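You operate a simulated robot arm through the tools that you are given. There is no shell and no other tool. Be economical: measure what you need, move in short steps, check, and stop when the job is done.

The job below is to be done with a simulated robot arm. You get a single attempt, and the scene is never put back.

## Task
Put the purple bobbin on the middle shelf of the dairy bay. Take the silver bobbin and put it on the top of the white table. Put the blue bar from the sewing table behind the blue machine on top of the round pad. Put the green dated box from the third shelf from the bottom of the short shelving on the gold frame and the black dated box on the purple mat on the dairy shelf. Push the gel drawer shut. Take the small black bobbin and leave it on the green record. Open the maps drawer. The order is free.
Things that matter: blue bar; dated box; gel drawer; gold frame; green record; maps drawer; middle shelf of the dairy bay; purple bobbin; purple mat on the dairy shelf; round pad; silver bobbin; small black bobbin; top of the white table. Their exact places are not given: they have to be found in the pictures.

Only the result counts: the job must be done as asked and must still hold three seconds after the hand-in. Knocking over, shifting, dropping, spilling or breaking anything else fails it.

## Robot
A 6-joint arm with a fingered hand on a trunk, on a base that drives. Base frame: it is fixed to the floor where the robot stands at the start and does not move with it; the origin is under the middle of the robot, x ahead of it, y to its left, z up. Readings come in mm, degrees, newtons and seconds.
With the tool pointing down near the work surface it reaches from about 280 to 620 mm from the robot's upright axis, wherever it stands. Its first joint turns from -166.0 to 166.0 degrees. Places, roughly: blue bar [750, 250, 750]; dated box [750, 1500, 1250]; gel drawer [-1800, 3200, 300]; gold frame (15x20x2 cm) [800, 1200, 1200]; green record [-1750, 5250, 1000]; maps drawer [-2900, 5200, 700]; middle shelf of the dairy bay [3000, 1400, 700]; purple bobbin (4x5x4 cm) [500, -100, 700]; purple mat on the dairy shelf (15x20 cm) [2820, 1120, 720]; round pad (7x7x4 cm) [800, 200, 700]; silver bobbin (4x5x4 cm) [400, -100, 700]; small black bobbin (4x5x8 cm) [-3700, 3800, 800]; top of the white table [-900, -2400, 900]. Payload 3.2 kg.
The tool frame sits at the grasp point between the pads (the TCP): z along the fingers, y along the line on which they close. The tips reach 22 mm beyond it. The gripper opens to 112 mm. The gripper's body begins 60 mm behind the TCP. The gripper is a hand of 3 fingers: y runs from the thumb to the fingers, the wrist lies at [0, 0, -218] in the tool frame, and closing takes about 1.5 s.
Orientation is that of the tool frame in the base frame, as a unit quaternion [x, y, z, w]. With the fingers straight down and closing along the base's y, the tool's x points along the base's -x, its y along +y and its z along -z.

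## Interface
- The arm moves only by the tool apply_moves. Its arguments are lists of equal length, an entry for each row: "dp": the shift along the tool's x, y, z in mm, a list of three; "rotation": the turn, a rotation vector about the tool's x, y, z in rad, a list of three; "hand": the gripper command, from -1 (fully open) to 1 (shut), values between in proportion. In form: {"dp": [[tx, ty, tz], ...], "rotation": [[rx, ry, rz], ...], "hand": [hand, ...]}. A call has 1 to 12 rows; each row shifts and turns the commanded pose from where the row before left it, along the tool's axes as they then stand. A row lasts 0.2 s, in which the tool goes at most 50 mm and 8.6 degrees; a call with a longer step from one row to the next is refused whole, and so is a gripper value outside its range. Where a pose cannot be reached the arm comes as near as it can. A force on the tool above 40 N (or 10 N above the force at the start of the call, whichever is more), or a blocked arm, ends the call early, and 0.2 s more pass. Each finger travels about 108 mm/s and halts on what it meets, pressing with about 24 N; the grip force reading is that of the motor and also rises with nothing between the fingers. The clock runs only during rows and for 0.2 s after the last one: add rows that do not move to give the fingers time. The reply holds the time, the measured pose of the TCP, the force on the tool along the base axes, the opening and the grip force, in the units named above and with some noise, with the torque about the TCP (base axes, N m) and any sound that the robot's microphone picked up.
- Cameras (640 x 400 px; columns grow to the right, rows downward): "scene" is now at [21.2, 151.3, 1392.3]; the picture's right is [-0.18, -0.98, 0.00], its down [-0.70, 0.12, -0.71] and it looks along [0.70, -0.12, -0.71] (base axes); focal length 291 px, centre (320, 200). "wrist" rides on the gripper at [66, 3, -80] in the tool frame; the picture's right is [-0.05, 1.00, 0.00], its down [-0.77, -0.04, -0.64] and it looks along [-0.64, -0.03, 0.77] (tool axes); focal length 275 px, centre (320, 200).
- get_image(camera): a new picture of that camera. No time passes.
- slide_trunk(by): slides the trunk up (or, below 0, down) by that many mm; the arm and the scene camera ride with it, the base frame stays. It gives what a move gives, with no picture.
- roll_base(legs): drives the robot by 1 to 6 legs, each [ahead, turn to the left] in mm and degrees, along the robot's own axes; the way and the turn of a leg run together, so that a leg with both is an arc; at most 1500 mm and 180 degrees a leg. The arm and the cameras ride along, it lands a little off, and it stops where it bumps. It gives what a move gives.
- preshape(shape): the hand has 3 fingers and takes this shape, open, in about a second: jaw (thumb against the fingers, like two jaws); tri (thumb and two fingers); tip (a fingertip pinch); poke (one finger out to press); point (the index stretched); flat (the hand flat); cup (the hand cupped); fist (a fist). The gripper value then closes the fingers along that shape, each until it touches; the sizes above hold for jaw. It gives what a move gives, with no picture.
- pan_tilt(pan, tilt): turns the head with the scene camera to pan (to the left, within 155 degrees either way) and tilt (down, from -29 to 69), counted from straight ahead of the robot. It gives what a move gives.
- point_at(camera, pixels): for up to 12 pixels [column, row] of the newest picture of that camera ("zoom" is the newest enlarged one), the place [x, y, z] in the base frame of the surface seen there, good to about 3 mm. No time passes.
- enlarge(camera, box): a new picture of the part [left, top, right, bottom] of that camera's present view, enlarged. No time passes.
- finish_job(): hands the job in; it is judged then, once.

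Work in short steps. Measure before you move; look again where a grasp or a placing could have gone wrong, and mend it. You have 138 turns and 154 pictures in all, those below and enlarged ones among them. Open the gripper and draw the arm clear of the work before you hand the job in, unless the task says otherwise.

The tools are called after "Request:" by a JSON object that holds its "method" and its "body". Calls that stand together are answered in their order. apply_moves: Moves the arm, as the interface text tells. Its arguments: {"type":"object","properties":{"dp":{"type":"array","items":{"type":"array","items":{"type":"number"}}},"rotation":{"type":"array","items":{"type":"array","items":{"type":"number"}}},"hand":{"type":"array","items":{"type":"number"}}},"required":["dp","rotation","hand"]} The other tools are called the same way: slide_trunk (by) slides the trunk up or down; preshape (shape) gives the hand a shape; roll_base (legs) drives the base; pan_tilt (pan, tilt) turns the head that bears the scene camera; get_image (camera) takes a picture; point_at (camera, pixels) gives the place of the surface under pixels of a picture; enlarge (camera, box) takes an enlarged picture of a part of a camera's view; finish_job () hands the job in.

At the start:

```text
time_s: 0.0
tool_pos: [403.3, 3.8, 938.5]
tool_rot: [0.0, 1.0, 0.0, 0.0]
wrist_force: [-0.4, 0.5, -1.3]
ft_torque: [0.0, -0.03, 0.03]
finger_gap: 111.8
gripper_force: 0.1
shape: jaw
trunk travel left (down, up): [-425.0, 165.0]
robot x, y, heading: [-0.2, -2.1, 0.0]
head pan, tilt: [-10.1, 45.0]
```

scene: 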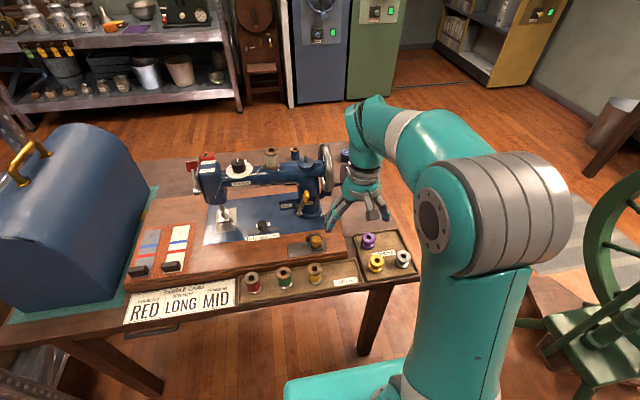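
wrist: 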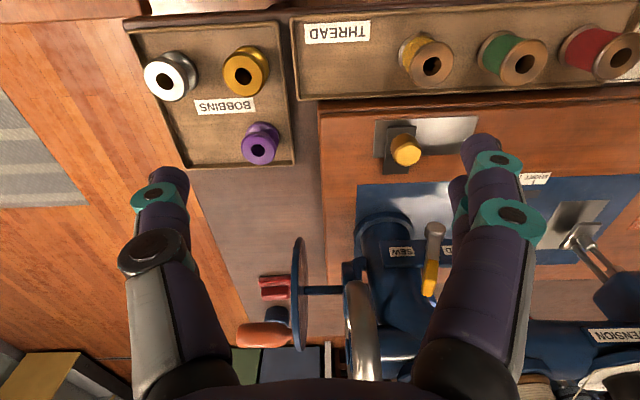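

The scene shows the bobbin tray around (385,255) and the blue machine. I zoom in on the tray and behind the machine.

Request:
{"method": "enlarge", "body": {"camera": "scene", "box": [180, 120, 440, 290]}}

Request:
{"method": "point_at", "body": {"camera": "wrist", "pixels": [[167, 76], [260, 143], [246, 71], [215, 130], [300, 300], [265, 335], [275, 288], [247, 365], [290, 365], [275, 312]]}}

Request:
{"method": "enlarge", "body": {"camera": "scene", "box": [0, 0, 250, 130]}}

```text
2.35 times, centred on (310, 205) of scene
```

zoom: 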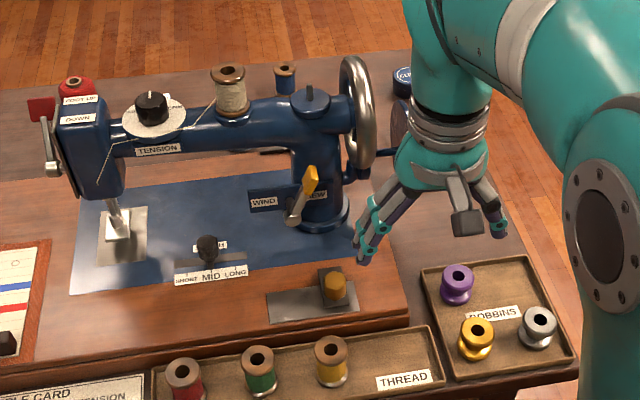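

```text
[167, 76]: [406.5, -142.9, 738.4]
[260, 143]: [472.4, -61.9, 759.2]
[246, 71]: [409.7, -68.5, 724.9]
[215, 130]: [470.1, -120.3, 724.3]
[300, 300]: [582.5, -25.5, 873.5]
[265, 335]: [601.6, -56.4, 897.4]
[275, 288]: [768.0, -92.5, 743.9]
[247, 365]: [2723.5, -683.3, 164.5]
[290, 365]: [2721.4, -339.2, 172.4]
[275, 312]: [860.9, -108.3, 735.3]
```

```text
2.56 times, centred on (125, 65) of scene
```

zoom: 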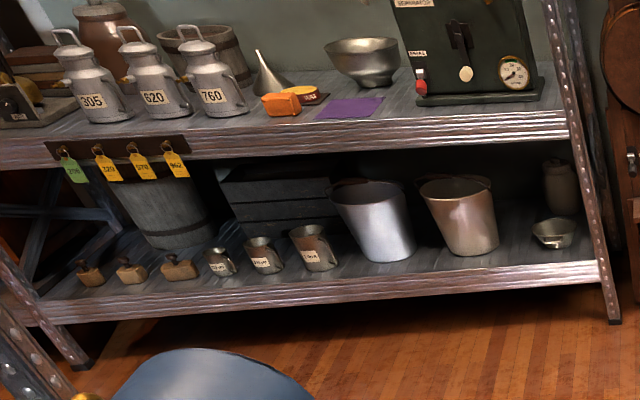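

The tray has purple, gold and silver bobbins. I measure them in the scene picture and look for the pad and bar around the machine's left/back.

Request:
{"method": "point_at", "body": {"camera": "scene", "pixels": [[368, 241], [403, 259], [376, 266], [207, 158], [202, 176], [293, 152], [271, 157], [347, 152], [385, 283], [414, 262], [347, 226], [404, 282]]}}

Request:
{"method": "enlarge", "body": {"camera": "wrist", "box": [100, 0, 340, 180]}}

Request:
{"method": "enlarge", "body": {"camera": "scene", "box": [160, 130, 300, 220]}}

```text
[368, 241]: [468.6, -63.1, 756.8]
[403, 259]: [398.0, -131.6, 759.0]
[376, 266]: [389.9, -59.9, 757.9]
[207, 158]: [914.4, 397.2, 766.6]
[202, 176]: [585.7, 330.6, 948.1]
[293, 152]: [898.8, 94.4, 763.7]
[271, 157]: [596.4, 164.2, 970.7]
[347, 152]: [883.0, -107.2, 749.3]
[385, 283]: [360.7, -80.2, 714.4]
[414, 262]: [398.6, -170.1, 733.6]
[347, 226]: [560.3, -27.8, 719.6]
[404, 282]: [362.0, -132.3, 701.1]
```

```text
2.22 times, centred on (220, 90) of wrist
```

zoom: 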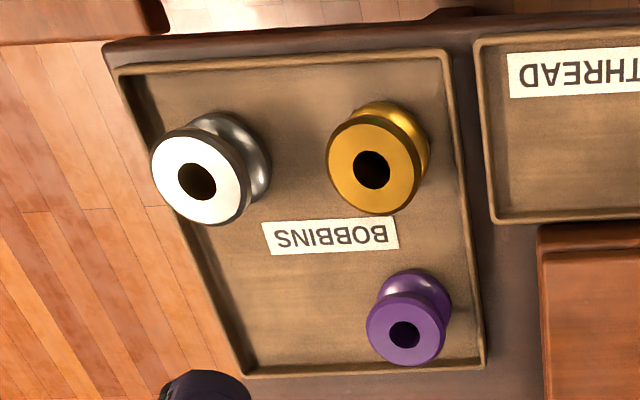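

```text
4.44 times, centred on (230, 175) of scene
```

zoom: 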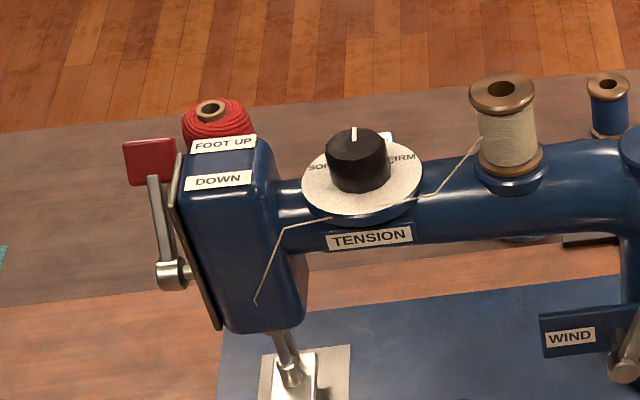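

The bar and pad are hidden by the machine head. I raise the trunk and look again.

Request:
{"method": "slide_trunk", "body": {"by": 160}}

Request:
{"method": "pan_tilt", "body": {"pan": 10, "tilt": 45}}

Request:
{"method": "get_image", "body": {"camera": "scene"}}

Request:
{"method": "enlarge", "body": {"camera": "wrist", "box": [160, 200, 640, 400]}}

```text
time_s: 1.8
tool_pos: [402.8, 4.5, 1098.7]
tool_rot: [-0.001, 1.0, -0.001, 0.0]
wrist_force: [0.1, -0.1, 0.8]
ft_torque: [0.01, 0.03, 0.0]
finger_gap: 111.9
gripper_force: 0.0
shape: jaw
trunk travel left (down, up): [-585.0, 5.0]
robot x, y, heading: [-0.8, -2.0, 0.0]
head pan, tilt: [-10.1, 45.0]
```

```text
time_s: 2.7
tool_pos: [402.6, 3.6, 1099.7]
tool_rot: [0.0, 1.0, 0.0, 0.0]
wrist_force: [-0.8, 0.0, -0.3]
ft_torque: [-0.03, 0.01, -0.04]
finger_gap: 112.1
gripper_force: 0.1
shape: jaw
trunk travel left (down, up): [-585.0, 5.0]
robot x, y, heading: [-0.1, -0.7, -0.2]
head pan, tilt: [10.0, 45.0]
```

```text
147 pictures are left
```

scene: 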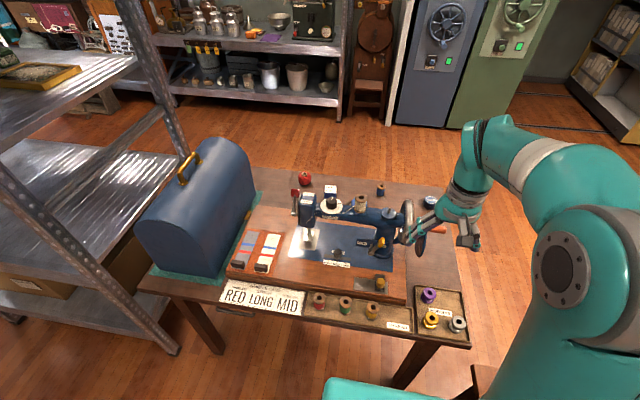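

```text
1.33 times, centred on (400, 300) of wrist
```

zoom: 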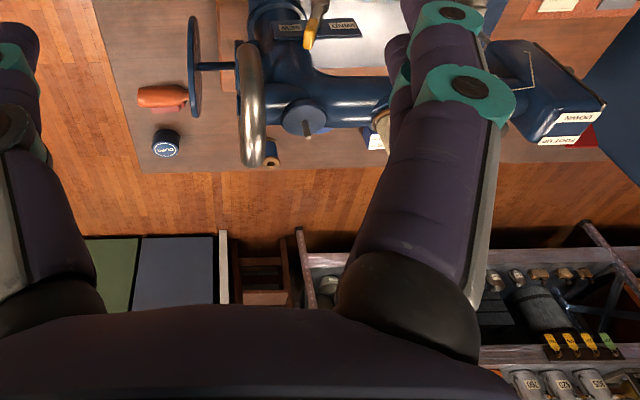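

Something white sits behind the arm of the machine near (330,190), and the gold frame is on the left shelf at (40,78). I zoom on both.

Request:
{"method": "enlarge", "body": {"camera": "scene", "box": [280, 160, 440, 260]}}

Request:
{"method": "point_at", "body": {"camera": "scene", "pixels": [[331, 189], [320, 185], [340, 185], [330, 185], [312, 205], [305, 180], [345, 190], [380, 190], [250, 170], [450, 180]]}}

Request:
{"method": "enlarge", "body": {"camera": "scene", "box": [0, 0, 160, 100]}}

```text
4.00 times, centred on (360, 210) of scene
```

zoom: 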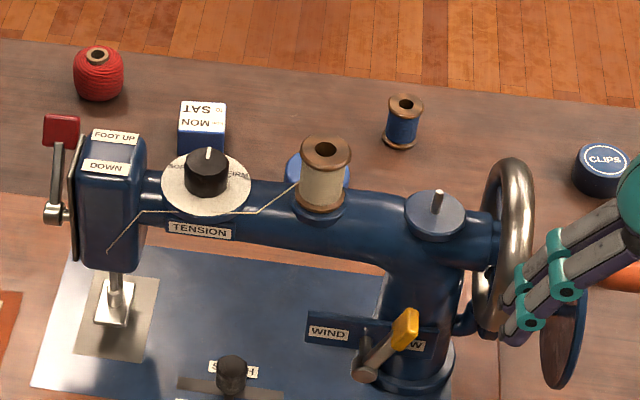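

```text
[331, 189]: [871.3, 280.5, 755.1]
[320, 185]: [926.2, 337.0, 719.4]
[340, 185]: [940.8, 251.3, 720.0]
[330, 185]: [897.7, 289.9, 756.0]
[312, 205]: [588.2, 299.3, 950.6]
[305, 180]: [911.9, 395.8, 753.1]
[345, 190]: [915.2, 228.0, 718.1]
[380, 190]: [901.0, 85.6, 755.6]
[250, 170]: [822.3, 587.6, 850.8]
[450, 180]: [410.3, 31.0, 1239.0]
```

```text
4.00 times, centred on (80, 50) of scene
```

zoom: 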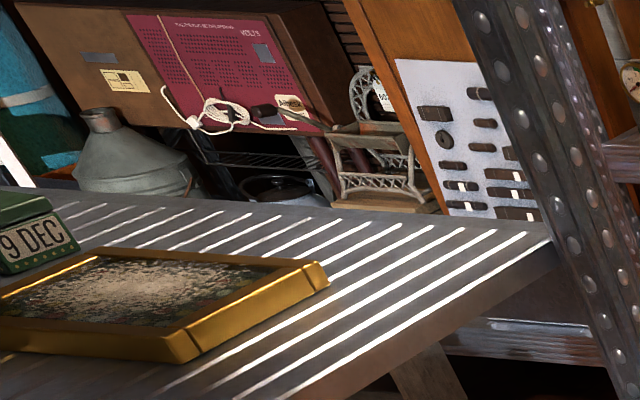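

The "MON/SAT" cube end at zoom (200,125) is likely the blue bar, with the blue round pad behind the beige spool; I'll handle these from the far side. First the silver bobbin: lower the trunk back and move above it.

Request:
{"method": "slide_trunk", "body": {"by": -160}}

Request:
{"method": "apply_moves", "body": {"dp": [[0, -47, 0], [0, -47, 0], [0, -47, 0], [0, 0, 40], [0, 0, 40], [0, 0, 0]], "rotation": [[0, 0, 0], [0, 0, 0], [0, 0, 0], [0, 0, 0], [0, 0, 0], [0, 0, 0]], "hand": [-1, -1, -1, -1, -1, -1]}}

Request:
{"method": "get_image", "body": {"camera": "wrist"}}

Request:
{"method": "get_image", "body": {"camera": "scene"}}

```text
time_s: 4.5
tool_pos: [402.3, 3.2, 938.1]
tool_rot: [0.0, 1.0, 0.0, 0.0]
wrist_force: [-0.3, -0.6, -0.6]
ft_torque: [0.03, 0.03, 0.02]
finger_gap: 112.2
gripper_force: 0.1
shape: jaw
trunk travel left (down, up): [-425.0, 165.0]
robot x, y, heading: [-0.5, 0.2, 0.2]
head pan, tilt: [10.0, 45.0]
```

```text
time_s: 5.9
tool_pos: [402.8, -137.1, 856.6]
tool_rot: [0.0, 1.0, 0.0, 0.0]
wrist_force: [0.5, -1.1, -1.0]
ft_torque: [-0.02, -0.02, 0.04]
finger_gap: 112.1
gripper_force: 0.1
shape: jaw
trunk travel left (down, up): [-425.0, 165.0]
robot x, y, heading: [-2.1, 0.9, 0.1]
head pan, tilt: [10.0, 45.0]
```

```text
143 pictures are left
```

wrist: 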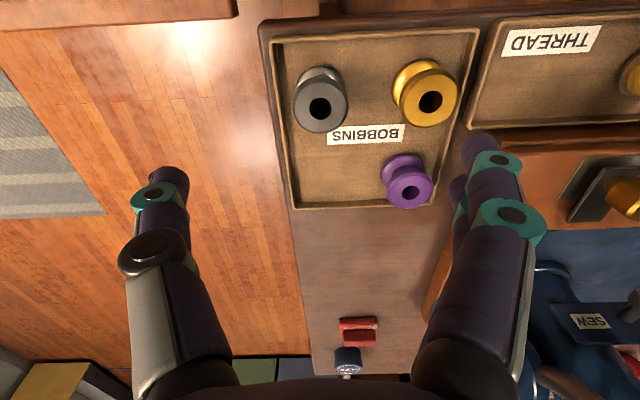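

```text
142 pictures are left
```

scene: 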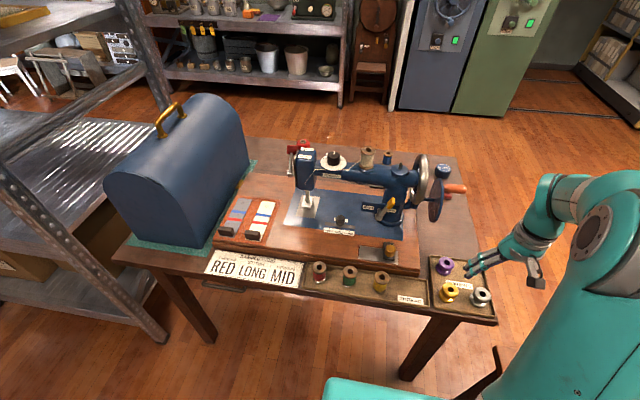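

The silver bobbin is at wrist (320,100), nearly under the tool. I measure its rims precisely.

Request:
{"method": "point_at", "body": {"camera": "wrist", "pixels": [[299, 108], [342, 108], [320, 126], [320, 90], [412, 188], [285, 100], [300, 150], [388, 190], [428, 190], [410, 204], [410, 176]]}}

Request:
{"method": "enlarge", "body": {"camera": "wrist", "box": [240, 10, 500, 220]}}

```text
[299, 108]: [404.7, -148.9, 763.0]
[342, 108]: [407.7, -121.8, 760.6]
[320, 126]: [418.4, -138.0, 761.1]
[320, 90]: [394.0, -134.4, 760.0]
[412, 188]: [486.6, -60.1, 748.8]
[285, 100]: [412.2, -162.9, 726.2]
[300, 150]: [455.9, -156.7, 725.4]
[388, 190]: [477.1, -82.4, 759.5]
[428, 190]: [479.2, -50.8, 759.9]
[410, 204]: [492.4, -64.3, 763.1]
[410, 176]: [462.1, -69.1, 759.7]
```

```text
1.90 times, centred on (370, 115) of wrist
```

zoom: 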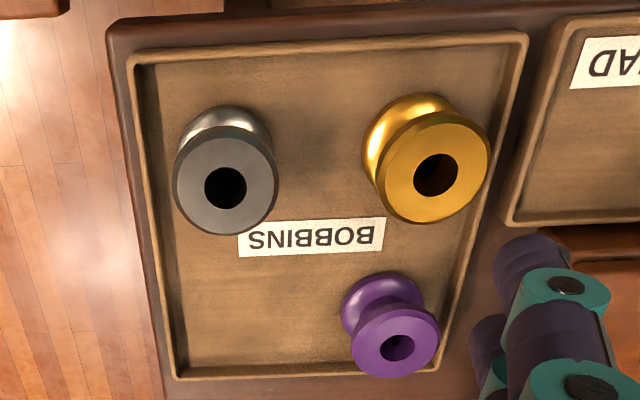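

Silver centre ≈ (405,-137), top 761, floor 725; the tray rim is ~735 and gold is 72 mm away, so I pre-close to ~64 mm and descend with tips just above the rim.

Request:
{"method": "apply_moves", "body": {"dp": [[-3, 0, 0], [0, 0, 0], [0, 0, 0], [0, 0, 30], [0, 0, 30], [0, 0, 20], [0, 0, 13], [0, 0, 0]], "rotation": [[0, 0, 0], [0, 0, 0], [0, 0, 0], [0, 0, 0], [0, 0, 0], [0, 0, 0], [0, 0, 0], [0, 0, 0]], "hand": [-0.14, -0.14, -0.14, -0.14, -0.14, -0.14, -0.14, -0.14]}}

Request:
{"method": "get_image", "body": {"camera": "wrist"}}

```text
time_s: 7.7
tool_pos: [406.0, -137.0, 765.2]
tool_rot: [0.001, 1.0, 0.0, 0.0]
wrist_force: [0.3, -0.5, 0.1]
ft_torque: [-0.04, -0.02, 0.01]
finger_gap: 64.3
gripper_force: 0.1
shape: jaw
trunk travel left (down, up): [-425.0, 165.0]
robot x, y, heading: [0.0, -1.0, -0.1]
head pan, tilt: [10.0, 45.0]
```

```text
140 pictures are left
```

wrist: 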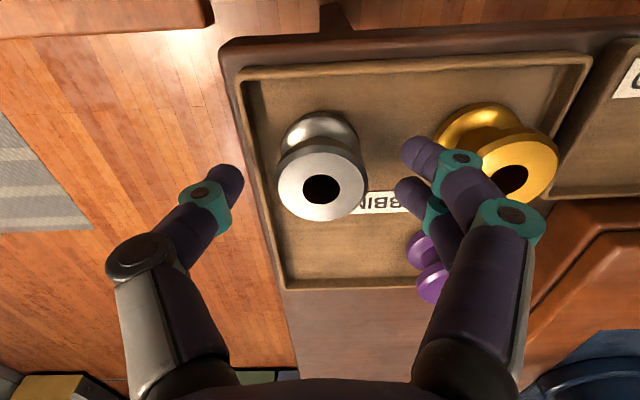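

Fingers straddle the silver bobbin at (320,185) cleanly. Close and lift.

Request:
{"method": "apply_moves", "body": {"dp": [[0, 0, 4], [0, 0, 0], [0, 0, 0], [0, 0, 0], [0, 0, 0], [0, 0, 0], [0, 0, 0], [0, 0, -10], [0, 0, -30], [0, 0, -50], [0, 0, -50], [0, 0, -50]], "rotation": [[0, 0, 0], [0, 0, 0], [0, 0, 0], [0, 0, 0], [0, 0, 0], [0, 0, 0], [0, 0, 0], [0, 0, 0], [0, 0, 0], [0, 0, 0], [0, 0, 0], [0, 0, 0]], "hand": [-0.14, 0.2, 1, 1, 1, 1, 1, 1, 1, 1, 1, 1]}}

Request:
{"method": "get_image", "body": {"camera": "wrist"}}

Request:
{"method": "pan_tilt", "body": {"pan": -120, "tilt": 25}}

Request:
{"method": "get_image", "body": {"camera": "scene"}}

```text
time_s: 10.3
tool_pos: [405.6, -137.7, 953.1]
tool_rot: [0.0, 1.0, 0.0, 0.0]
wrist_force: [0.3, 0.2, -1.3]
ft_torque: [-0.01, -0.01, 0.03]
finger_gap: 21.2
gripper_force: 24.3
shape: jaw
trunk travel left (down, up): [-425.0, 165.0]
robot x, y, heading: [1.8, -3.5, -0.1]
head pan, tilt: [10.0, 45.0]
```

```text
139 pictures are left
```

wrist: 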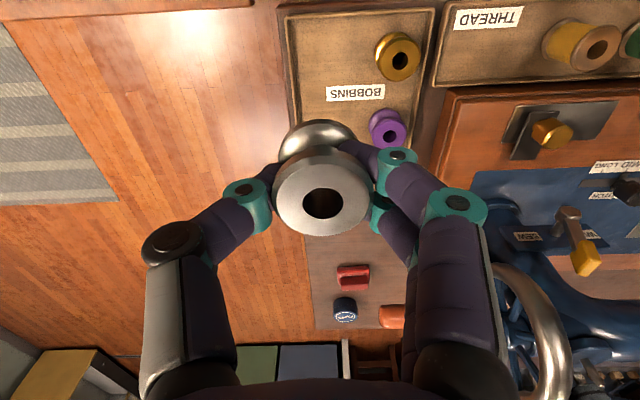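

```text
time_s: 12.4
tool_pos: [405.0, -137.8, 951.8]
tool_rot: [0.0, 1.0, 0.001, 0.0]
wrist_force: [-0.5, 0.5, -0.6]
ft_torque: [0.03, 0.01, 0.03]
finger_gap: 21.3
gripper_force: 24.1
shape: jaw
trunk travel left (down, up): [-425.0, 165.0]
robot x, y, heading: [-1.1, 0.3, 0.1]
head pan, tilt: [-120.0, 25.0]
```

```text
138 pictures are left
```

scene: 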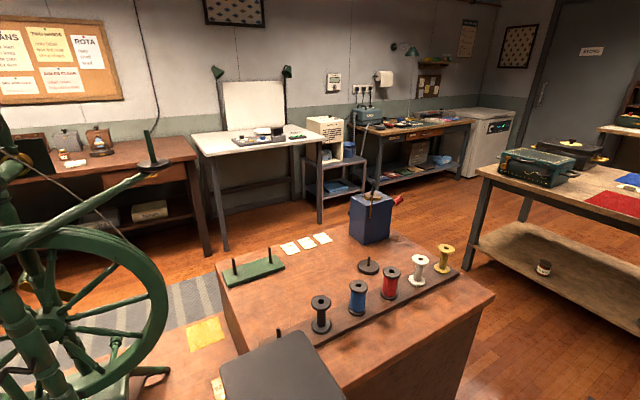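

The bobbin is held by its waist. The white table is at (250,140); a wooden desk is to my right-rear. I measure positions to plan the route.

Request:
{"method": "point_at", "body": {"camera": "scene", "pixels": [[195, 138], [224, 156], [310, 135], [225, 248], [322, 220], [218, 272], [494, 292], [250, 236], [150, 370], [210, 250], [390, 235], [485, 165]]}}

Request:
{"method": "enlarge", "body": {"camera": "scene", "box": [180, 100, 340, 200]}}

Request:
{"method": "pan_tilt", "body": {"pan": -70, "tilt": 45}}

Request:
{"method": "get_image", "body": {"camera": "scene"}}

```text
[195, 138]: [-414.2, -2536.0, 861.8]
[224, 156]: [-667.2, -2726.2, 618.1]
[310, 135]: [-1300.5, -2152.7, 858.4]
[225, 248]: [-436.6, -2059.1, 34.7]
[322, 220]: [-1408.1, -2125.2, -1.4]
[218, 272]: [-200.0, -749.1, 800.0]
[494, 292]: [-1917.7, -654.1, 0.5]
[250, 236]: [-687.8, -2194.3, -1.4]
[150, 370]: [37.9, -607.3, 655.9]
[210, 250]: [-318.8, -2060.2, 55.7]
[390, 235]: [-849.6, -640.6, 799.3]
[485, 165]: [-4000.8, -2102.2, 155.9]
```

```text
4.00 times, centred on (260, 150) of scene
```

zoom: 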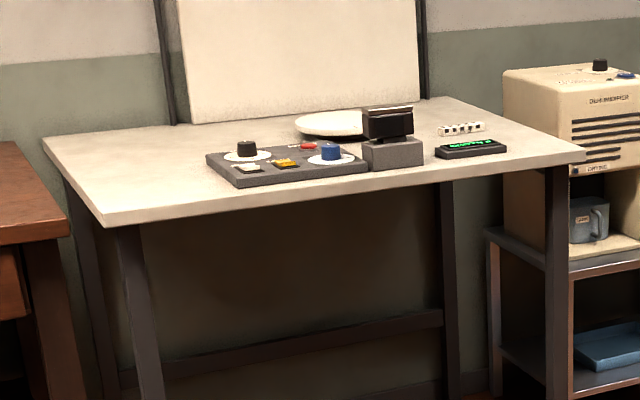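

```text
time_s: 13.6
tool_pos: [406.2, -137.7, 952.2]
tool_rot: [0.0, 1.0, 0.0, 0.0]
wrist_force: [-0.2, 0.6, 0.2]
ft_torque: [0.01, 0.01, -0.04]
finger_gap: 21.0
gripper_force: 23.5
shape: jaw
trunk travel left (down, up): [-425.0, 165.0]
robot x, y, heading: [-2.4, -1.7, -0.1]
head pan, tilt: [-70.0, 45.0]
```

```text
136 pictures are left
```

scene: 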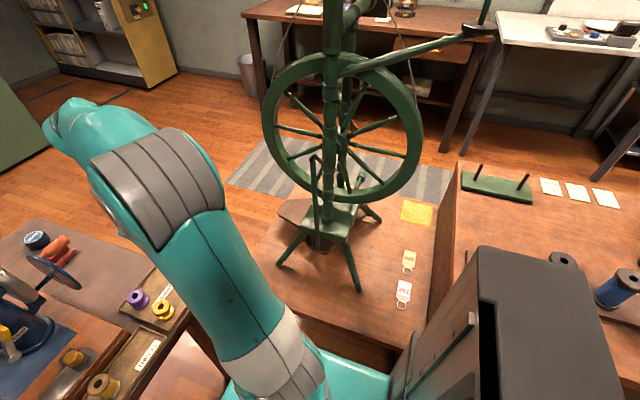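

I need the floor layout: spinning wheel platform and desk edges.

Request:
{"method": "point_at", "body": {"camera": "scene", "pixels": [[170, 325], [270, 240], [290, 210], [435, 230], [390, 340], [440, 260], [365, 290], [180, 300], [240, 190], [450, 185], [640, 215], [130, 360]]}}

Request:
{"method": "pan_tilt", "body": {"pan": -150, "tilt": 45}}

Request:
{"method": "get_image", "body": {"camera": "scene"}}

Request:
{"method": "pan_tilt", "body": {"pan": 130, "tilt": 35}}

Request:
{"method": "get_image", "body": {"camera": "scene"}}

```text
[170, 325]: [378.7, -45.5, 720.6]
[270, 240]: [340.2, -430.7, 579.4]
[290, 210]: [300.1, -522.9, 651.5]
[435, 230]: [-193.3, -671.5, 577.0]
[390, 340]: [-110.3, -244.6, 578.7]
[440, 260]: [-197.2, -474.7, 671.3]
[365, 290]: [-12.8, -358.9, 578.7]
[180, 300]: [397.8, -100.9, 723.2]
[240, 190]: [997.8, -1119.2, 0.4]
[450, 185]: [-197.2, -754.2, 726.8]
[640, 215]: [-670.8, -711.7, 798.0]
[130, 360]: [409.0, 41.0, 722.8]
```

```text
time_s: 15.1
tool_pos: [406.1, -137.7, 950.6]
tool_rot: [-0.001, 1.0, 0.001, 0.0]
wrist_force: [-0.2, -0.1, -1.0]
ft_torque: [0.02, 0.02, -0.03]
finger_gap: 21.0
gripper_force: 24.0
shape: jaw
trunk travel left (down, up): [-425.0, 165.0]
robot x, y, heading: [-1.8, -2.8, -0.1]
head pan, tilt: [-150.0, 45.0]
```

```text
135 pictures are left
```

scene: 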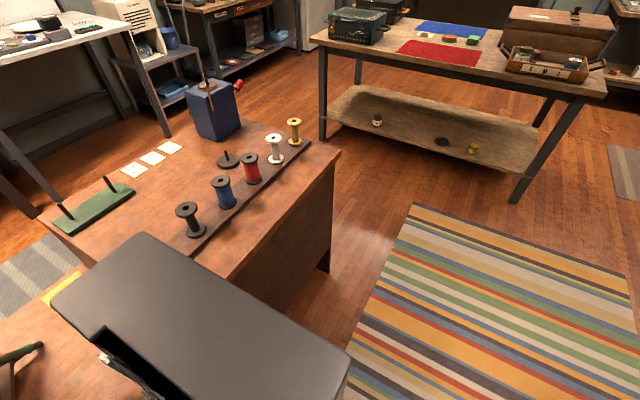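

```text
time_s: 19.0
tool_pos: [406.5, -138.1, 951.6]
tool_rot: [-0.001, 1.0, 0.0, 0.001]
wrist_force: [0.6, 1.0, 0.3]
ft_torque: [-0.01, 0.01, 0.0]
finger_gap: 21.2
gripper_force: 24.1
shape: jaw
trunk travel left (down, up): [-425.0, 165.0]
robot x, y, heading: [1.9, 1.3, -0.0]
head pan, tilt: [130.0, 35.0]
```

```text
134 pictures are left
```

scene: 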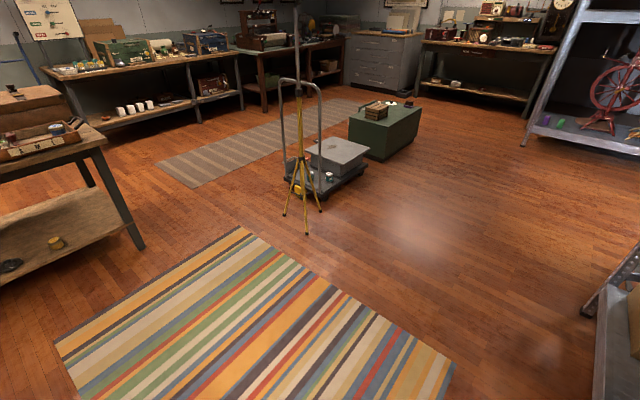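

The way to the white table runs behind me around the desk end. I retake the rear view and measure the passage.

Request:
{"method": "pan_tilt", "body": {"pan": -150, "tilt": 40}}

Request:
{"method": "get_image", "body": {"camera": "scene"}}

Request:
{"method": "point_at", "body": {"camera": "scene", "pixels": [[338, 120], [325, 240], [340, 130], [322, 105], [515, 170], [200, 95], [250, 90], [300, 100], [200, 200], [345, 330], [165, 105], [600, 60]]}}

```text
time_s: 22.8
tool_pos: [405.8, -137.6, 951.1]
tool_rot: [-0.001, 1.0, 0.0, -0.001]
wrist_force: [0.3, 0.1, 0.4]
ft_torque: [0.02, -0.02, -0.01]
finger_gap: 21.4
gripper_force: 24.4
shape: jaw
trunk travel left (down, up): [-425.0, 165.0]
robot x, y, heading: [-2.3, -0.6, 0.1]
head pan, tilt: [-150.0, 40.0]
```

```text
133 pictures are left
```

scene: 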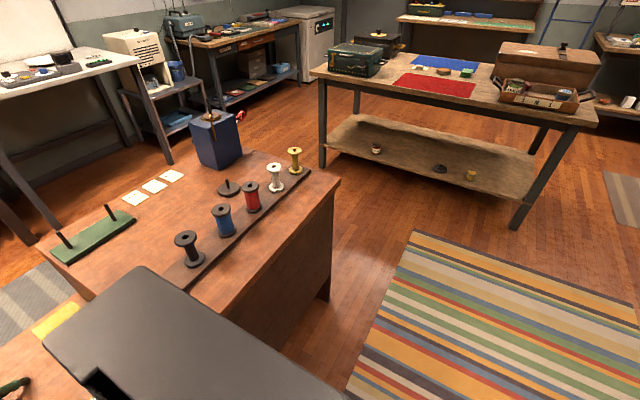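

```text
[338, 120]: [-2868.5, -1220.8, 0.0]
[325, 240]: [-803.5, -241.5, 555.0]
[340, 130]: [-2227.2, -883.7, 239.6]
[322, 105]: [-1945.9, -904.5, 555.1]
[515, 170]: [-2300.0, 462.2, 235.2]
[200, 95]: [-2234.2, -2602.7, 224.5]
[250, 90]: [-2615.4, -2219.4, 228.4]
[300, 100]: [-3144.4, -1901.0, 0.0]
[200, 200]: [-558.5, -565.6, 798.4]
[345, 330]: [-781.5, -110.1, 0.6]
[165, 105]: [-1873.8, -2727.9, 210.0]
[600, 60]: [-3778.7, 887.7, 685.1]
```

Passage between desk (x≥-805) and bench (x≤-1945) is clear. I raise the trunk and drive: back 1375, turn right, ahead 1350, then toward (-650,-1620) facing the white table.

Request:
{"method": "slide_trunk", "body": {"by": 100}}

Request:
{"method": "roll_base", "body": {"legs": [[-1375, 0], [0, -90], [1350, 0], [0, 67.5], [750, 0], [0, -67.5]]}}

Request:
{"method": "pan_tilt", "body": {"pan": 10, "tilt": 45}}

Request:
{"method": "get_image", "body": {"camera": "scene"}}

```text
time_s: 24.2
tool_pos: [405.8, -138.5, 1052.2]
tool_rot: [-0.001, 1.0, 0.0, 0.0]
wrist_force: [0.2, 0.0, -0.8]
ft_torque: [-0.03, 0.02, 0.01]
finger_gap: 20.9
gripper_force: 24.0
shape: jaw
trunk travel left (down, up): [-525.0, 65.0]
robot x, y, heading: [1.6, 2.3, -0.1]
head pan, tilt: [-150.0, 40.0]
```

```text
time_s: 26.8
tool_pos: [189.7, -142.7, 1013.8]
tool_rot: [0.01, 0.999, -0.003, -0.035]
wrist_force: [-1.9, 0.3, -1.5]
ft_torque: [-0.01, -0.09, 0.02]
finger_gap: 20.2
gripper_force: 24.0
shape: jaw
trunk travel left (down, up): [-525.0, 65.0]
robot x, y, heading: [-286.3, -0.2, 4.9]
head pan, tilt: [-150.0, 40.0]
stopped in leg 1: the robot was blocked; the commanded pose is now the measured one
```

```text
time_s: 29.2
tool_pos: [147.4, -146.0, 1032.6]
tool_rot: [0.012, 1.0, -0.003, -0.014]
wrist_force: [0.7, -0.3, -0.3]
ft_torque: [-0.03, -0.02, -0.01]
finger_gap: 20.2
gripper_force: 24.5
shape: jaw
trunk travel left (down, up): [-525.0, 65.0]
robot x, y, heading: [-285.9, -7.0, 5.0]
head pan, tilt: [10.0, 45.0]
```

```text
132 pictures are left
```

scene: 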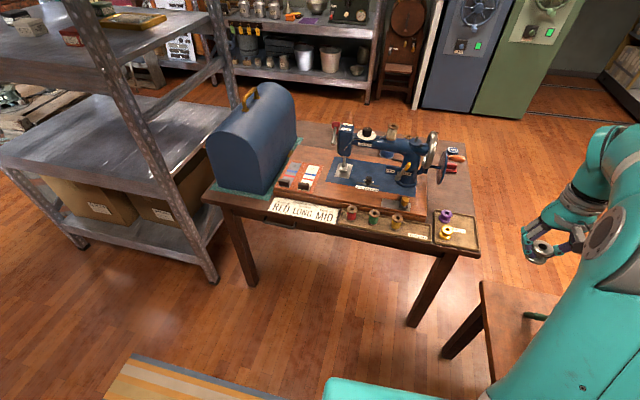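

The robot bumped something after 286 mm, probably the desk at right rear. I look down around the base.

Request:
{"method": "pan_tilt", "body": {"pan": -120, "tilt": 60}}

Request:
{"method": "get_image", "body": {"camera": "scene"}}

Request:
{"method": "point_at", "body": {"camera": "scene", "pixels": [[320, 300], [400, 300], [450, 250], [350, 350], [250, 350], [420, 330], [300, 380], [470, 300], [380, 280], [360, 320]]}}

Request:
{"method": "pan_tilt", "body": {"pan": 155, "tilt": 60}}

Request:
{"method": "get_image", "body": {"camera": "scene"}}

```text
time_s: 31.4
tool_pos: [148.4, -144.4, 1033.5]
tool_rot: [0.011, 1.0, -0.003, -0.013]
wrist_force: [-0.4, 0.3, -0.7]
ft_torque: [-0.01, 0.0, -0.01]
finger_gap: 20.4
gripper_force: 23.8
shape: jaw
trunk travel left (down, up): [-525.0, 65.0]
robot x, y, heading: [-282.5, -0.8, 4.9]
head pan, tilt: [-120.0, 60.0]
```

```text
131 pictures are left
```

scene: 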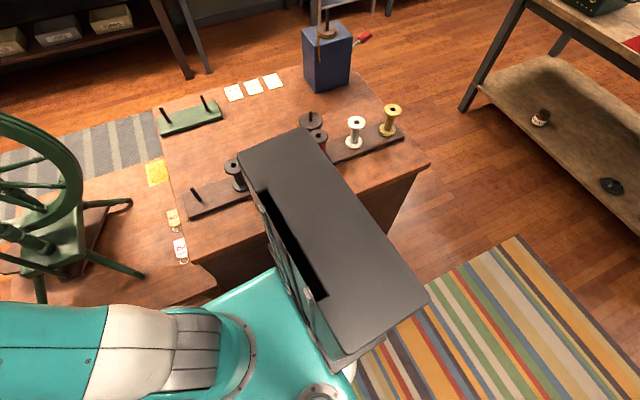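

```text
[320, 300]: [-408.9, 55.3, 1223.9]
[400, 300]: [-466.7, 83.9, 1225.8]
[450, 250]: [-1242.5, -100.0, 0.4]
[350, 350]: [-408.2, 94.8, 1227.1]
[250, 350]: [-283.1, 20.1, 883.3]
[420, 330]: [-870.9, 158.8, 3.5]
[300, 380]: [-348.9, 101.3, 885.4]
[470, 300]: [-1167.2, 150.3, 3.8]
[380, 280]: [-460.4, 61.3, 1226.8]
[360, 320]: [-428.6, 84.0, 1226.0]
```

```text
time_s: 35.1
tool_pos: [148.4, -147.5, 1034.1]
tool_rot: [0.013, 1.0, -0.003, -0.014]
wrist_force: [-0.6, 0.1, -0.5]
ft_torque: [0.02, 0.0, 0.02]
finger_gap: 20.4
gripper_force: 23.6
shape: jaw
trunk travel left (down, up): [-525.0, 65.0]
robot x, y, heading: [-285.9, 2.4, 5.1]
head pan, tilt: [154.7, 60.0]
```

```text
130 pictures are left
```

scene: 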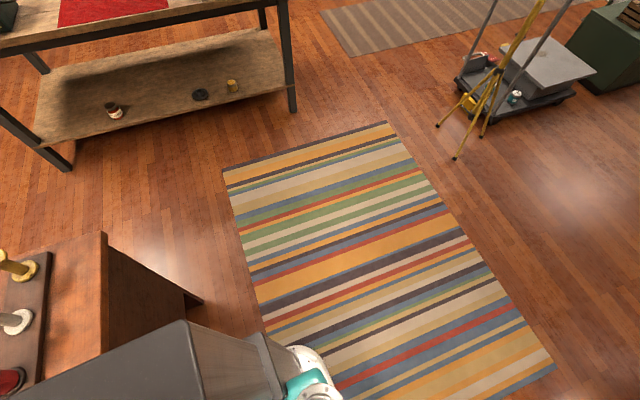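

The trunk column grazes the desk corner; I need more distance to the left. I raise the trunk, wiggle forward-left, then back out angled away from the desk.

Request:
{"method": "slide_trunk", "body": {"by": 60}}

Request:
{"method": "roll_base", "body": {"legs": [[100, 0], [120, 30], [90, 0], [0, -47], [-1350, 0]]}}

```text
time_s: 36.1
tool_pos: [147.2, -144.7, 1092.1]
tool_rot: [0.012, 1.0, -0.002, -0.015]
wrist_force: [0.4, -0.3, 0.0]
ft_torque: [0.02, 0.02, -0.01]
finger_gap: 20.4
gripper_force: 24.4
shape: jaw
trunk travel left (down, up): [-585.0, 5.0]
robot x, y, heading: [-284.1, -2.9, 5.0]
head pan, tilt: [154.7, 60.0]
```

```text
time_s: 38.4
tool_pos: [344.5, 22.6, 1093.5]
tool_rot: [-0.144, 0.99, -0.005, -0.013]
wrist_force: [0.5, 1.2, -0.4]
ft_torque: [-0.02, 0.0, -0.01]
finger_gap: 20.3
gripper_force: 24.3
shape: jaw
trunk travel left (down, up): [-585.0, 5.0]
robot x, y, heading: [-115.0, 26.6, 21.3]
head pan, tilt: [154.7, 60.0]
stopped in leg 2: the robot was blocked; the commanded pose is now the measured one
```

Turning swings the rear into the desk; I go straight ahead a bit first, then turn right.

Request:
{"method": "roll_base", "body": {"legs": [[110, 0], [0, 15], [60, 0]]}}

Request:
{"method": "pan_tilt", "body": {"pan": -150, "tilt": 69}}

Request:
{"method": "get_image", "body": {"camera": "scene"}}

```text
time_s: 41.1
tool_pos: [481.7, 217.5, 1093.6]
tool_rot: [-0.27, 0.963, -0.007, -0.013]
wrist_force: [0.3, -0.2, -0.4]
ft_torque: [-0.02, 0.01, 0.02]
finger_gap: 20.3
gripper_force: 23.4
shape: jaw
trunk travel left (down, up): [-585.0, 5.0]
robot x, y, heading: [38.6, 102.7, 36.2]
head pan, tilt: [154.7, 60.0]
```

```text
time_s: 45.2
tool_pos: [480.7, 216.4, 1093.5]
tool_rot: [-0.271, 0.962, -0.007, -0.013]
wrist_force: [0.3, -0.3, 0.2]
ft_torque: [0.01, -0.02, 0.02]
finger_gap: 20.0
gripper_force: 24.0
shape: jaw
trunk travel left (down, up): [-585.0, 5.0]
robot x, y, heading: [36.7, 103.5, 36.2]
head pan, tilt: [-150.0, 68.8]
```

```text
129 pictures are left
```

scene: 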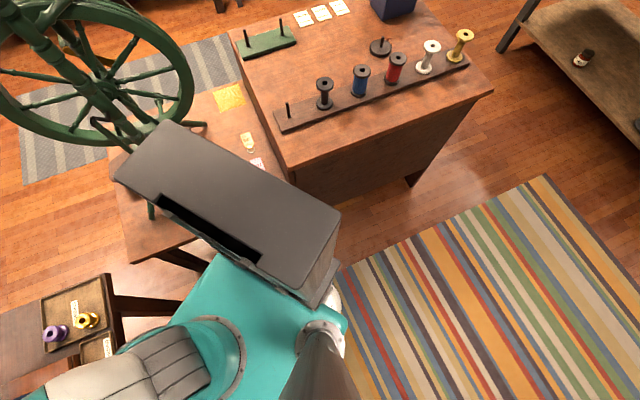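

Now at (38,103). I measure the desk's front edge for the back-out.

Request:
{"method": "point_at", "body": {"camera": "scene", "pixels": [[291, 170], [492, 92], [195, 238], [412, 186], [235, 30], [350, 322], [210, 258], [340, 210], [115, 175], [320, 305]]}}

```text
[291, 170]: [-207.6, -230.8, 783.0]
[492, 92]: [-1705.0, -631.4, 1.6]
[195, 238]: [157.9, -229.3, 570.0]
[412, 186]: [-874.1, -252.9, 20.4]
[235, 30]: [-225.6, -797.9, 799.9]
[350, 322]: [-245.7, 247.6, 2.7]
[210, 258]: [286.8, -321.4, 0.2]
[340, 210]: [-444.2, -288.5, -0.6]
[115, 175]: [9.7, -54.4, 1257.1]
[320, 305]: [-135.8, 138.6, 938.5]
```

Desk spans y −230…−800, x −890…−200. From here I turn to −15°, back out 1450, turn to −90° and drive on.

Request:
{"method": "roll_base", "body": {"legs": [[0, -51], [-1450, 0], [0, -75], [1500, 0], [320, 0], [0, 67.5]]}}

Request:
{"method": "pan_tilt", "body": {"pan": -30, "tilt": 40}}

Request:
{"method": "get_image", "body": {"camera": "scene"}}

```text
time_s: 69.7
tool_pos: [-1070.8, -1667.7, 1092.1]
tool_rot: [0.246, 0.969, 0.0, -0.014]
wrist_force: [0.1, -1.3, 0.0]
ft_torque: [0.02, -0.03, 0.01]
finger_gap: 19.9
gripper_force: 23.7
shape: jaw
trunk travel left (down, up): [-585.0, 5.0]
robot x, y, heading: [-1391.3, -1345.1, -23.8]
head pan, tilt: [-150.0, 68.8]
```

```text
time_s: 71.7
tool_pos: [-1071.3, -1667.3, 1092.7]
tool_rot: [0.247, 0.969, 0.001, -0.014]
wrist_force: [0.1, 0.0, -1.0]
ft_torque: [0.01, 0.01, -0.01]
finger_gap: 19.8
gripper_force: 23.6
shape: jaw
trunk travel left (down, up): [-585.0, 5.0]
robot x, y, heading: [-1392.1, -1341.1, -23.6]
head pan, tilt: [-30.0, 40.0]
```

```text
128 pictures are left
```

scene: 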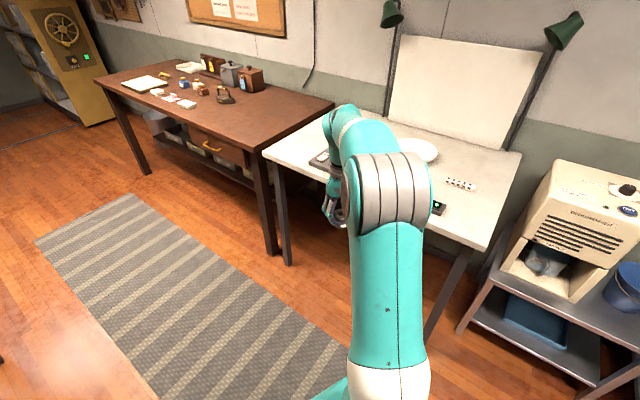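

Free table areas near (485,200) and (300,140). I measure.

Request:
{"method": "point_at", "body": {"camera": "scene", "pixels": [[268, 155], [486, 243], [518, 155], [480, 205], [462, 184], [440, 206], [488, 180], [300, 150], [316, 160], [428, 335]]}}

```text
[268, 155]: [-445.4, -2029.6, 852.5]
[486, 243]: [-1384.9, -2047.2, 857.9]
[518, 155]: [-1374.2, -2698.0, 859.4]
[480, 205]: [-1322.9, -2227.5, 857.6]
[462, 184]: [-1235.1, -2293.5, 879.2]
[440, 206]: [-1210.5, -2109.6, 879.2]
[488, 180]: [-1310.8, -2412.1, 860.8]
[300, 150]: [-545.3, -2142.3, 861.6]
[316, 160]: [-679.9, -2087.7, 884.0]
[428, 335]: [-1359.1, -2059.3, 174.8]
```

Target spot (-1325,-2190,858). I turn to face the table and approach 320 mm.

Request:
{"method": "roll_base", "body": {"legs": [[0, -66.3], [325, 0]]}}

Request:
{"method": "pan_tilt", "body": {"pan": 0, "tilt": 55}}

Request:
{"method": "get_image", "body": {"camera": "scene"}}

```text
time_s: 76.7
tool_pos: [-1554.6, -2091.5, 1093.7]
tool_rot: [0.733, 0.68, 0.009, -0.011]
wrist_force: [-0.2, 0.1, -0.5]
ft_torque: [0.03, 0.04, 0.01]
finger_gap: 20.1
gripper_force: 23.0
shape: jaw
trunk travel left (down, up): [-585.0, 5.0]
robot x, y, heading: [-1388.2, -1663.4, -89.3]
head pan, tilt: [-30.0, 40.0]
```

```text
time_s: 77.7
tool_pos: [-1555.3, -2090.0, 1093.2]
tool_rot: [0.733, 0.68, 0.008, -0.012]
wrist_force: [0.1, 0.1, -0.5]
ft_torque: [0.01, 0.01, -0.01]
finger_gap: 19.8
gripper_force: 24.3
shape: jaw
trunk travel left (down, up): [-585.0, 5.0]
robot x, y, heading: [-1382.3, -1662.3, -89.5]
head pan, tilt: [0.0, 55.0]
```

```text
127 pictures are left
```

scene: 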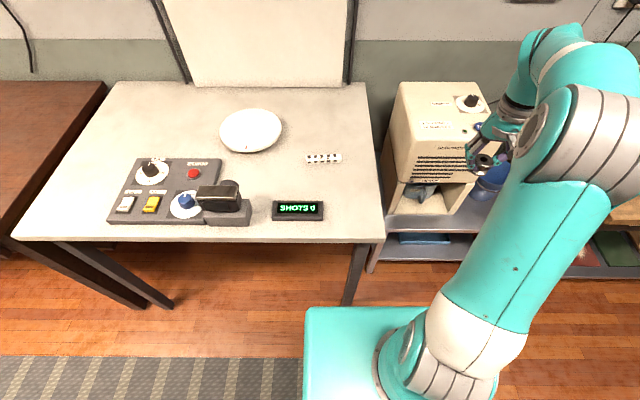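

I move the tool sideways +230 mm in x, then forward 95 mm toward the free spot at (350,200).

Request:
{"method": "apply_moves", "body": {"dp": [[0, 47, 0], [0, 47, 0], [0, 47, 0], [0, 48, 0], [0, 48, 0], [-41, 0, 0], [-41, 0, 0], [0, 0, 45], [0, 0, 45], [0, 0, 0]], "rotation": [[0, 0, 0], [0, 0, 0], [0, 0, 0], [0, 0, 0], [0, 0, 0], [0, 0, 0], [0, 0, 0], [0, 0, 0], [0, 0, 0], [0, 0, 0]], "hand": [1, 1, 1, 1, 1, 1, 1, 1, 1, 1]}}

Request:
{"method": "get_image", "body": {"camera": "scene"}}

Request:
{"method": "get_image", "body": {"camera": "wrist"}}

```text
time_s: 79.9
tool_pos: [-1325.0, -2188.0, 1000.5]
tool_rot: [0.733, 0.681, 0.007, -0.011]
wrist_force: [-0.3, 0.2, 0.6]
ft_torque: [-0.01, 0.01, -0.01]
finger_gap: 19.6
gripper_force: 23.9
shape: jaw
trunk travel left (down, up): [-585.0, 5.0]
robot x, y, heading: [-1387.9, -1663.6, -89.4]
head pan, tilt: [0.0, 55.0]
```

```text
126 pictures are left
```

scene: 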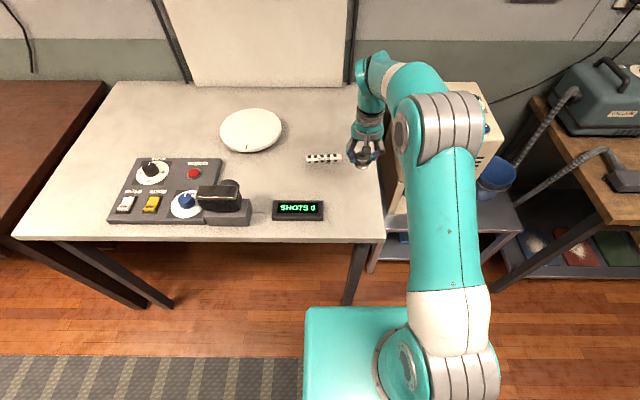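

```text
125 pictures are left
```

wrist: 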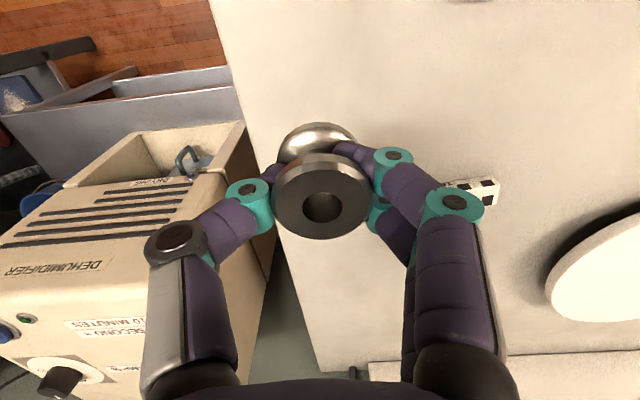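

The bobbin hangs over a bare part of the table. I shift 20 mm away from the dehumidifier and lower to just above contact.

Request:
{"method": "apply_moves", "body": {"dp": [[0, 20, 0], [0, 0, 40], [0, 0, 35], [0, 0, 15], [0, 0, 8], [0, 0, 4], [0, 0, 0]], "rotation": [[0, 0, 0], [0, 0, 0], [0, 0, 0], [0, 0, 0], [0, 0, 0], [0, 0, 0], [0, 0, 0]], "hand": [1, 1, 1, 1, 1, 1, 1]}}

Request:
{"method": "enlarge", "body": {"camera": "scene", "box": [300, 130, 420, 205]}}

```text
time_s: 81.5
tool_pos: [-1304.9, -2186.8, 897.3]
tool_rot: [0.733, 0.68, 0.008, -0.011]
wrist_force: [0.1, -0.4, -0.7]
ft_torque: [0.02, 0.0, -0.02]
finger_gap: 19.4
gripper_force: 24.3
shape: jaw
trunk travel left (down, up): [-585.0, 5.0]
robot x, y, heading: [-1385.4, -1664.4, -89.5]
head pan, tilt: [0.0, 55.0]
```

```text
5.33 times, centred on (360, 168) of scene
```

zoom: 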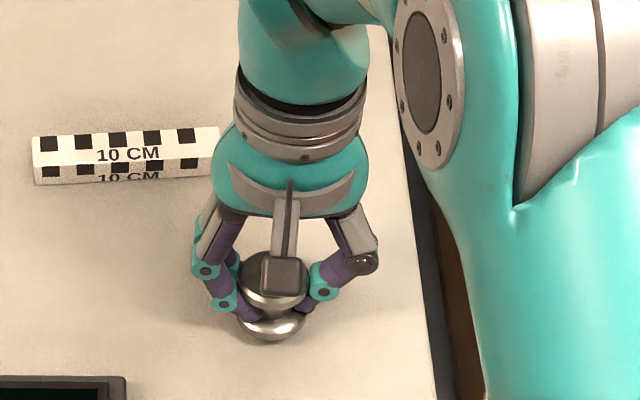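

No contact yet; I step down 1.5 mm at a time and watch the force.

Request:
{"method": "apply_moves", "body": {"dp": [[0, 0, 1.5], [0, 0, 1], [0, 0, 0]], "rotation": [[0, 0, 0], [0, 0, 0], [0, 0, 0]], "hand": [1, 1, 1]}}

```text
time_s: 82.3
tool_pos: [-1305.5, -2186.0, 895.3]
tool_rot: [0.733, 0.68, 0.009, -0.013]
wrist_force: [0.5, -0.3, -0.6]
ft_torque: [0.0, 0.03, 0.05]
finger_gap: 19.4
gripper_force: 24.3
shape: jaw
trunk travel left (down, up): [-585.0, 5.0]
robot x, y, heading: [-1386.4, -1664.1, -89.2]
head pan, tilt: [0.0, 55.0]
```

Request:
{"method": "apply_moves", "body": {"dp": [[0, 0, 1.5], [0, 0, 1], [0, 0, 1], [0, 0, 0]], "rotation": [[0, 0, 0], [0, 0, 0], [0, 0, 0], [0, 0, 0]], "hand": [1, 1, 1, 1]}}

Request:
{"method": "enlarge", "body": {"camera": "wrist", "box": [220, 100, 420, 260]}}

```text
time_s: 83.3
tool_pos: [-1304.7, -2184.8, 892.2]
tool_rot: [0.733, 0.68, 0.01, -0.011]
wrist_force: [-0.4, 0.5, -0.5]
ft_torque: [0.02, 0.0, 0.01]
finger_gap: 19.2
gripper_force: 24.1
shape: jaw
trunk travel left (down, up): [-585.0, 5.0]
robot x, y, heading: [-1385.0, -1666.5, -89.4]
head pan, tilt: [0.0, 55.0]
```

```text
2.50 times, centred on (320, 180) of wrist
```

zoom: 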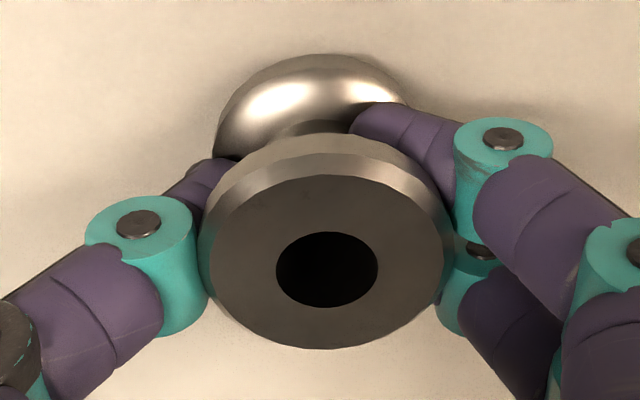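

I gauge height: measure the bobbin top and the table beside it.

Request:
{"method": "point_at", "body": {"camera": "zoom", "pixels": [[240, 270], [410, 270], [325, 325], [325, 205], [450, 60], [150, 100], [320, 85]]}}

```text
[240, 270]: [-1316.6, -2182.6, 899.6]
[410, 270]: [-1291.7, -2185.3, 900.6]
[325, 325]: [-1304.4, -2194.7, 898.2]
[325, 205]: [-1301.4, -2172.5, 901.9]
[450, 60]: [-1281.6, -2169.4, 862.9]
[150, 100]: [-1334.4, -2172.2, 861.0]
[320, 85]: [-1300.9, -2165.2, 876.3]
```

Request:
{"method": "apply_moves", "body": {"dp": [[0, 0, 1], [0, 0, 1], [0, 0, 1], [0, 0, 0]], "rotation": [[0, 0, 0], [0, 0, 0], [0, 0, 0], [0, 0, 0]], "hand": [1, 1, 1, 1]}}

```text
time_s: 84.3
tool_pos: [-1304.7, -2186.2, 889.9]
tool_rot: [0.733, 0.68, 0.008, -0.011]
wrist_force: [-0.1, -0.2, 3.9]
ft_torque: [-0.07, -0.07, -0.01]
finger_gap: 19.5
gripper_force: 23.8
shape: jaw
trunk travel left (down, up): [-585.0, 5.0]
robot x, y, heading: [-1387.3, -1665.8, -89.3]
head pan, tilt: [0.0, 55.0]
```

Force 3.9 N: contact. I open partly and rise straight up.

Request:
{"method": "apply_moves", "body": {"dp": [[0, 0, 0], [0, 0, 0], [0, 0, 0], [0, 0, 0], [0, 0, -20], [0, 0, -40], [0, 0, -50], [0, 0, -50], [0, 0, 0]], "rotation": [[0, 0, 0], [0, 0, 0], [0, 0, 0], [0, 0, 0], [0, 0, 0], [0, 0, 0], [0, 0, 0], [0, 0, 0], [0, 0, 0]], "hand": [0.4, 0.1, -0.1, -0.1, -0.1, -0.1, -0.1, -0.1, -0.1]}}

Request:
{"method": "get_image", "body": {"camera": "wrist"}}

```text
time_s: 86.3
tool_pos: [-1306.1, -2190.0, 1048.5]
tool_rot: [0.733, 0.68, 0.008, -0.011]
wrist_force: [0.0, -1.1, 0.2]
ft_torque: [-0.03, 0.02, 0.0]
finger_gap: 60.9
gripper_force: 0.0
shape: jaw
trunk travel left (down, up): [-585.0, 5.0]
robot x, y, heading: [-1382.7, -1666.7, -89.4]
head pan, tilt: [0.0, 55.0]
```

```text
122 pictures are left
```

wrist: 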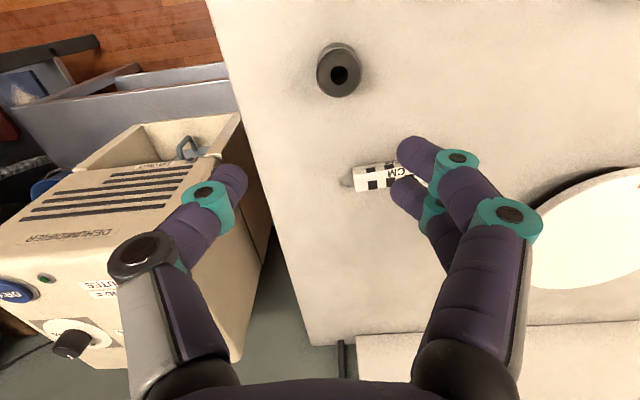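

The silver bobbin stands at (338,70) on the table. Now I go around east via the corridor (y≈−1420) to reach the sewing table's right end, looking ahead on the way.

Request:
{"method": "roll_base", "body": {"legs": [[-250, 0], [0, 89.4], [1300, 0]]}}

Request:
{"method": "pan_tilt", "body": {"pan": 25, "tilt": 35}}

Request:
{"method": "get_image", "body": {"camera": "scene"}}

```text
time_s: 98.1
tool_pos: [453.3, -1353.5, 1049.0]
tool_rot: [0.049, 0.999, -0.002, -0.014]
wrist_force: [-0.1, 0.0, 0.7]
ft_torque: [-0.02, 0.0, 0.0]
finger_gap: 61.1
gripper_force: 0.1
shape: jaw
trunk travel left (down, up): [-585.0, 5.0]
robot x, y, heading: [-71.9, -1422.9, -1.0]
head pan, tilt: [0.0, 55.0]
```

```text
time_s: 99.0
tool_pos: [453.3, -1353.4, 1048.7]
tool_rot: [0.049, 0.999, -0.002, -0.015]
wrist_force: [-0.6, 0.1, 1.1]
ft_torque: [-0.02, 0.0, 0.03]
finger_gap: 61.4
gripper_force: 0.0
shape: jaw
trunk travel left (down, up): [-585.0, 5.0]
robot x, y, heading: [-72.8, -1428.8, -0.9]
head pan, tilt: [25.0, 35.0]
```

```text
121 pictures are left
```

scene: 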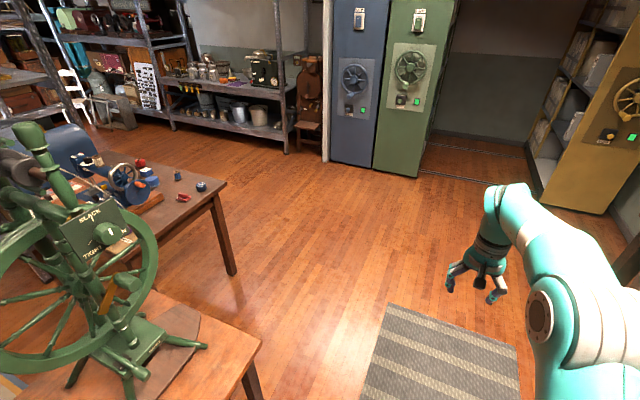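

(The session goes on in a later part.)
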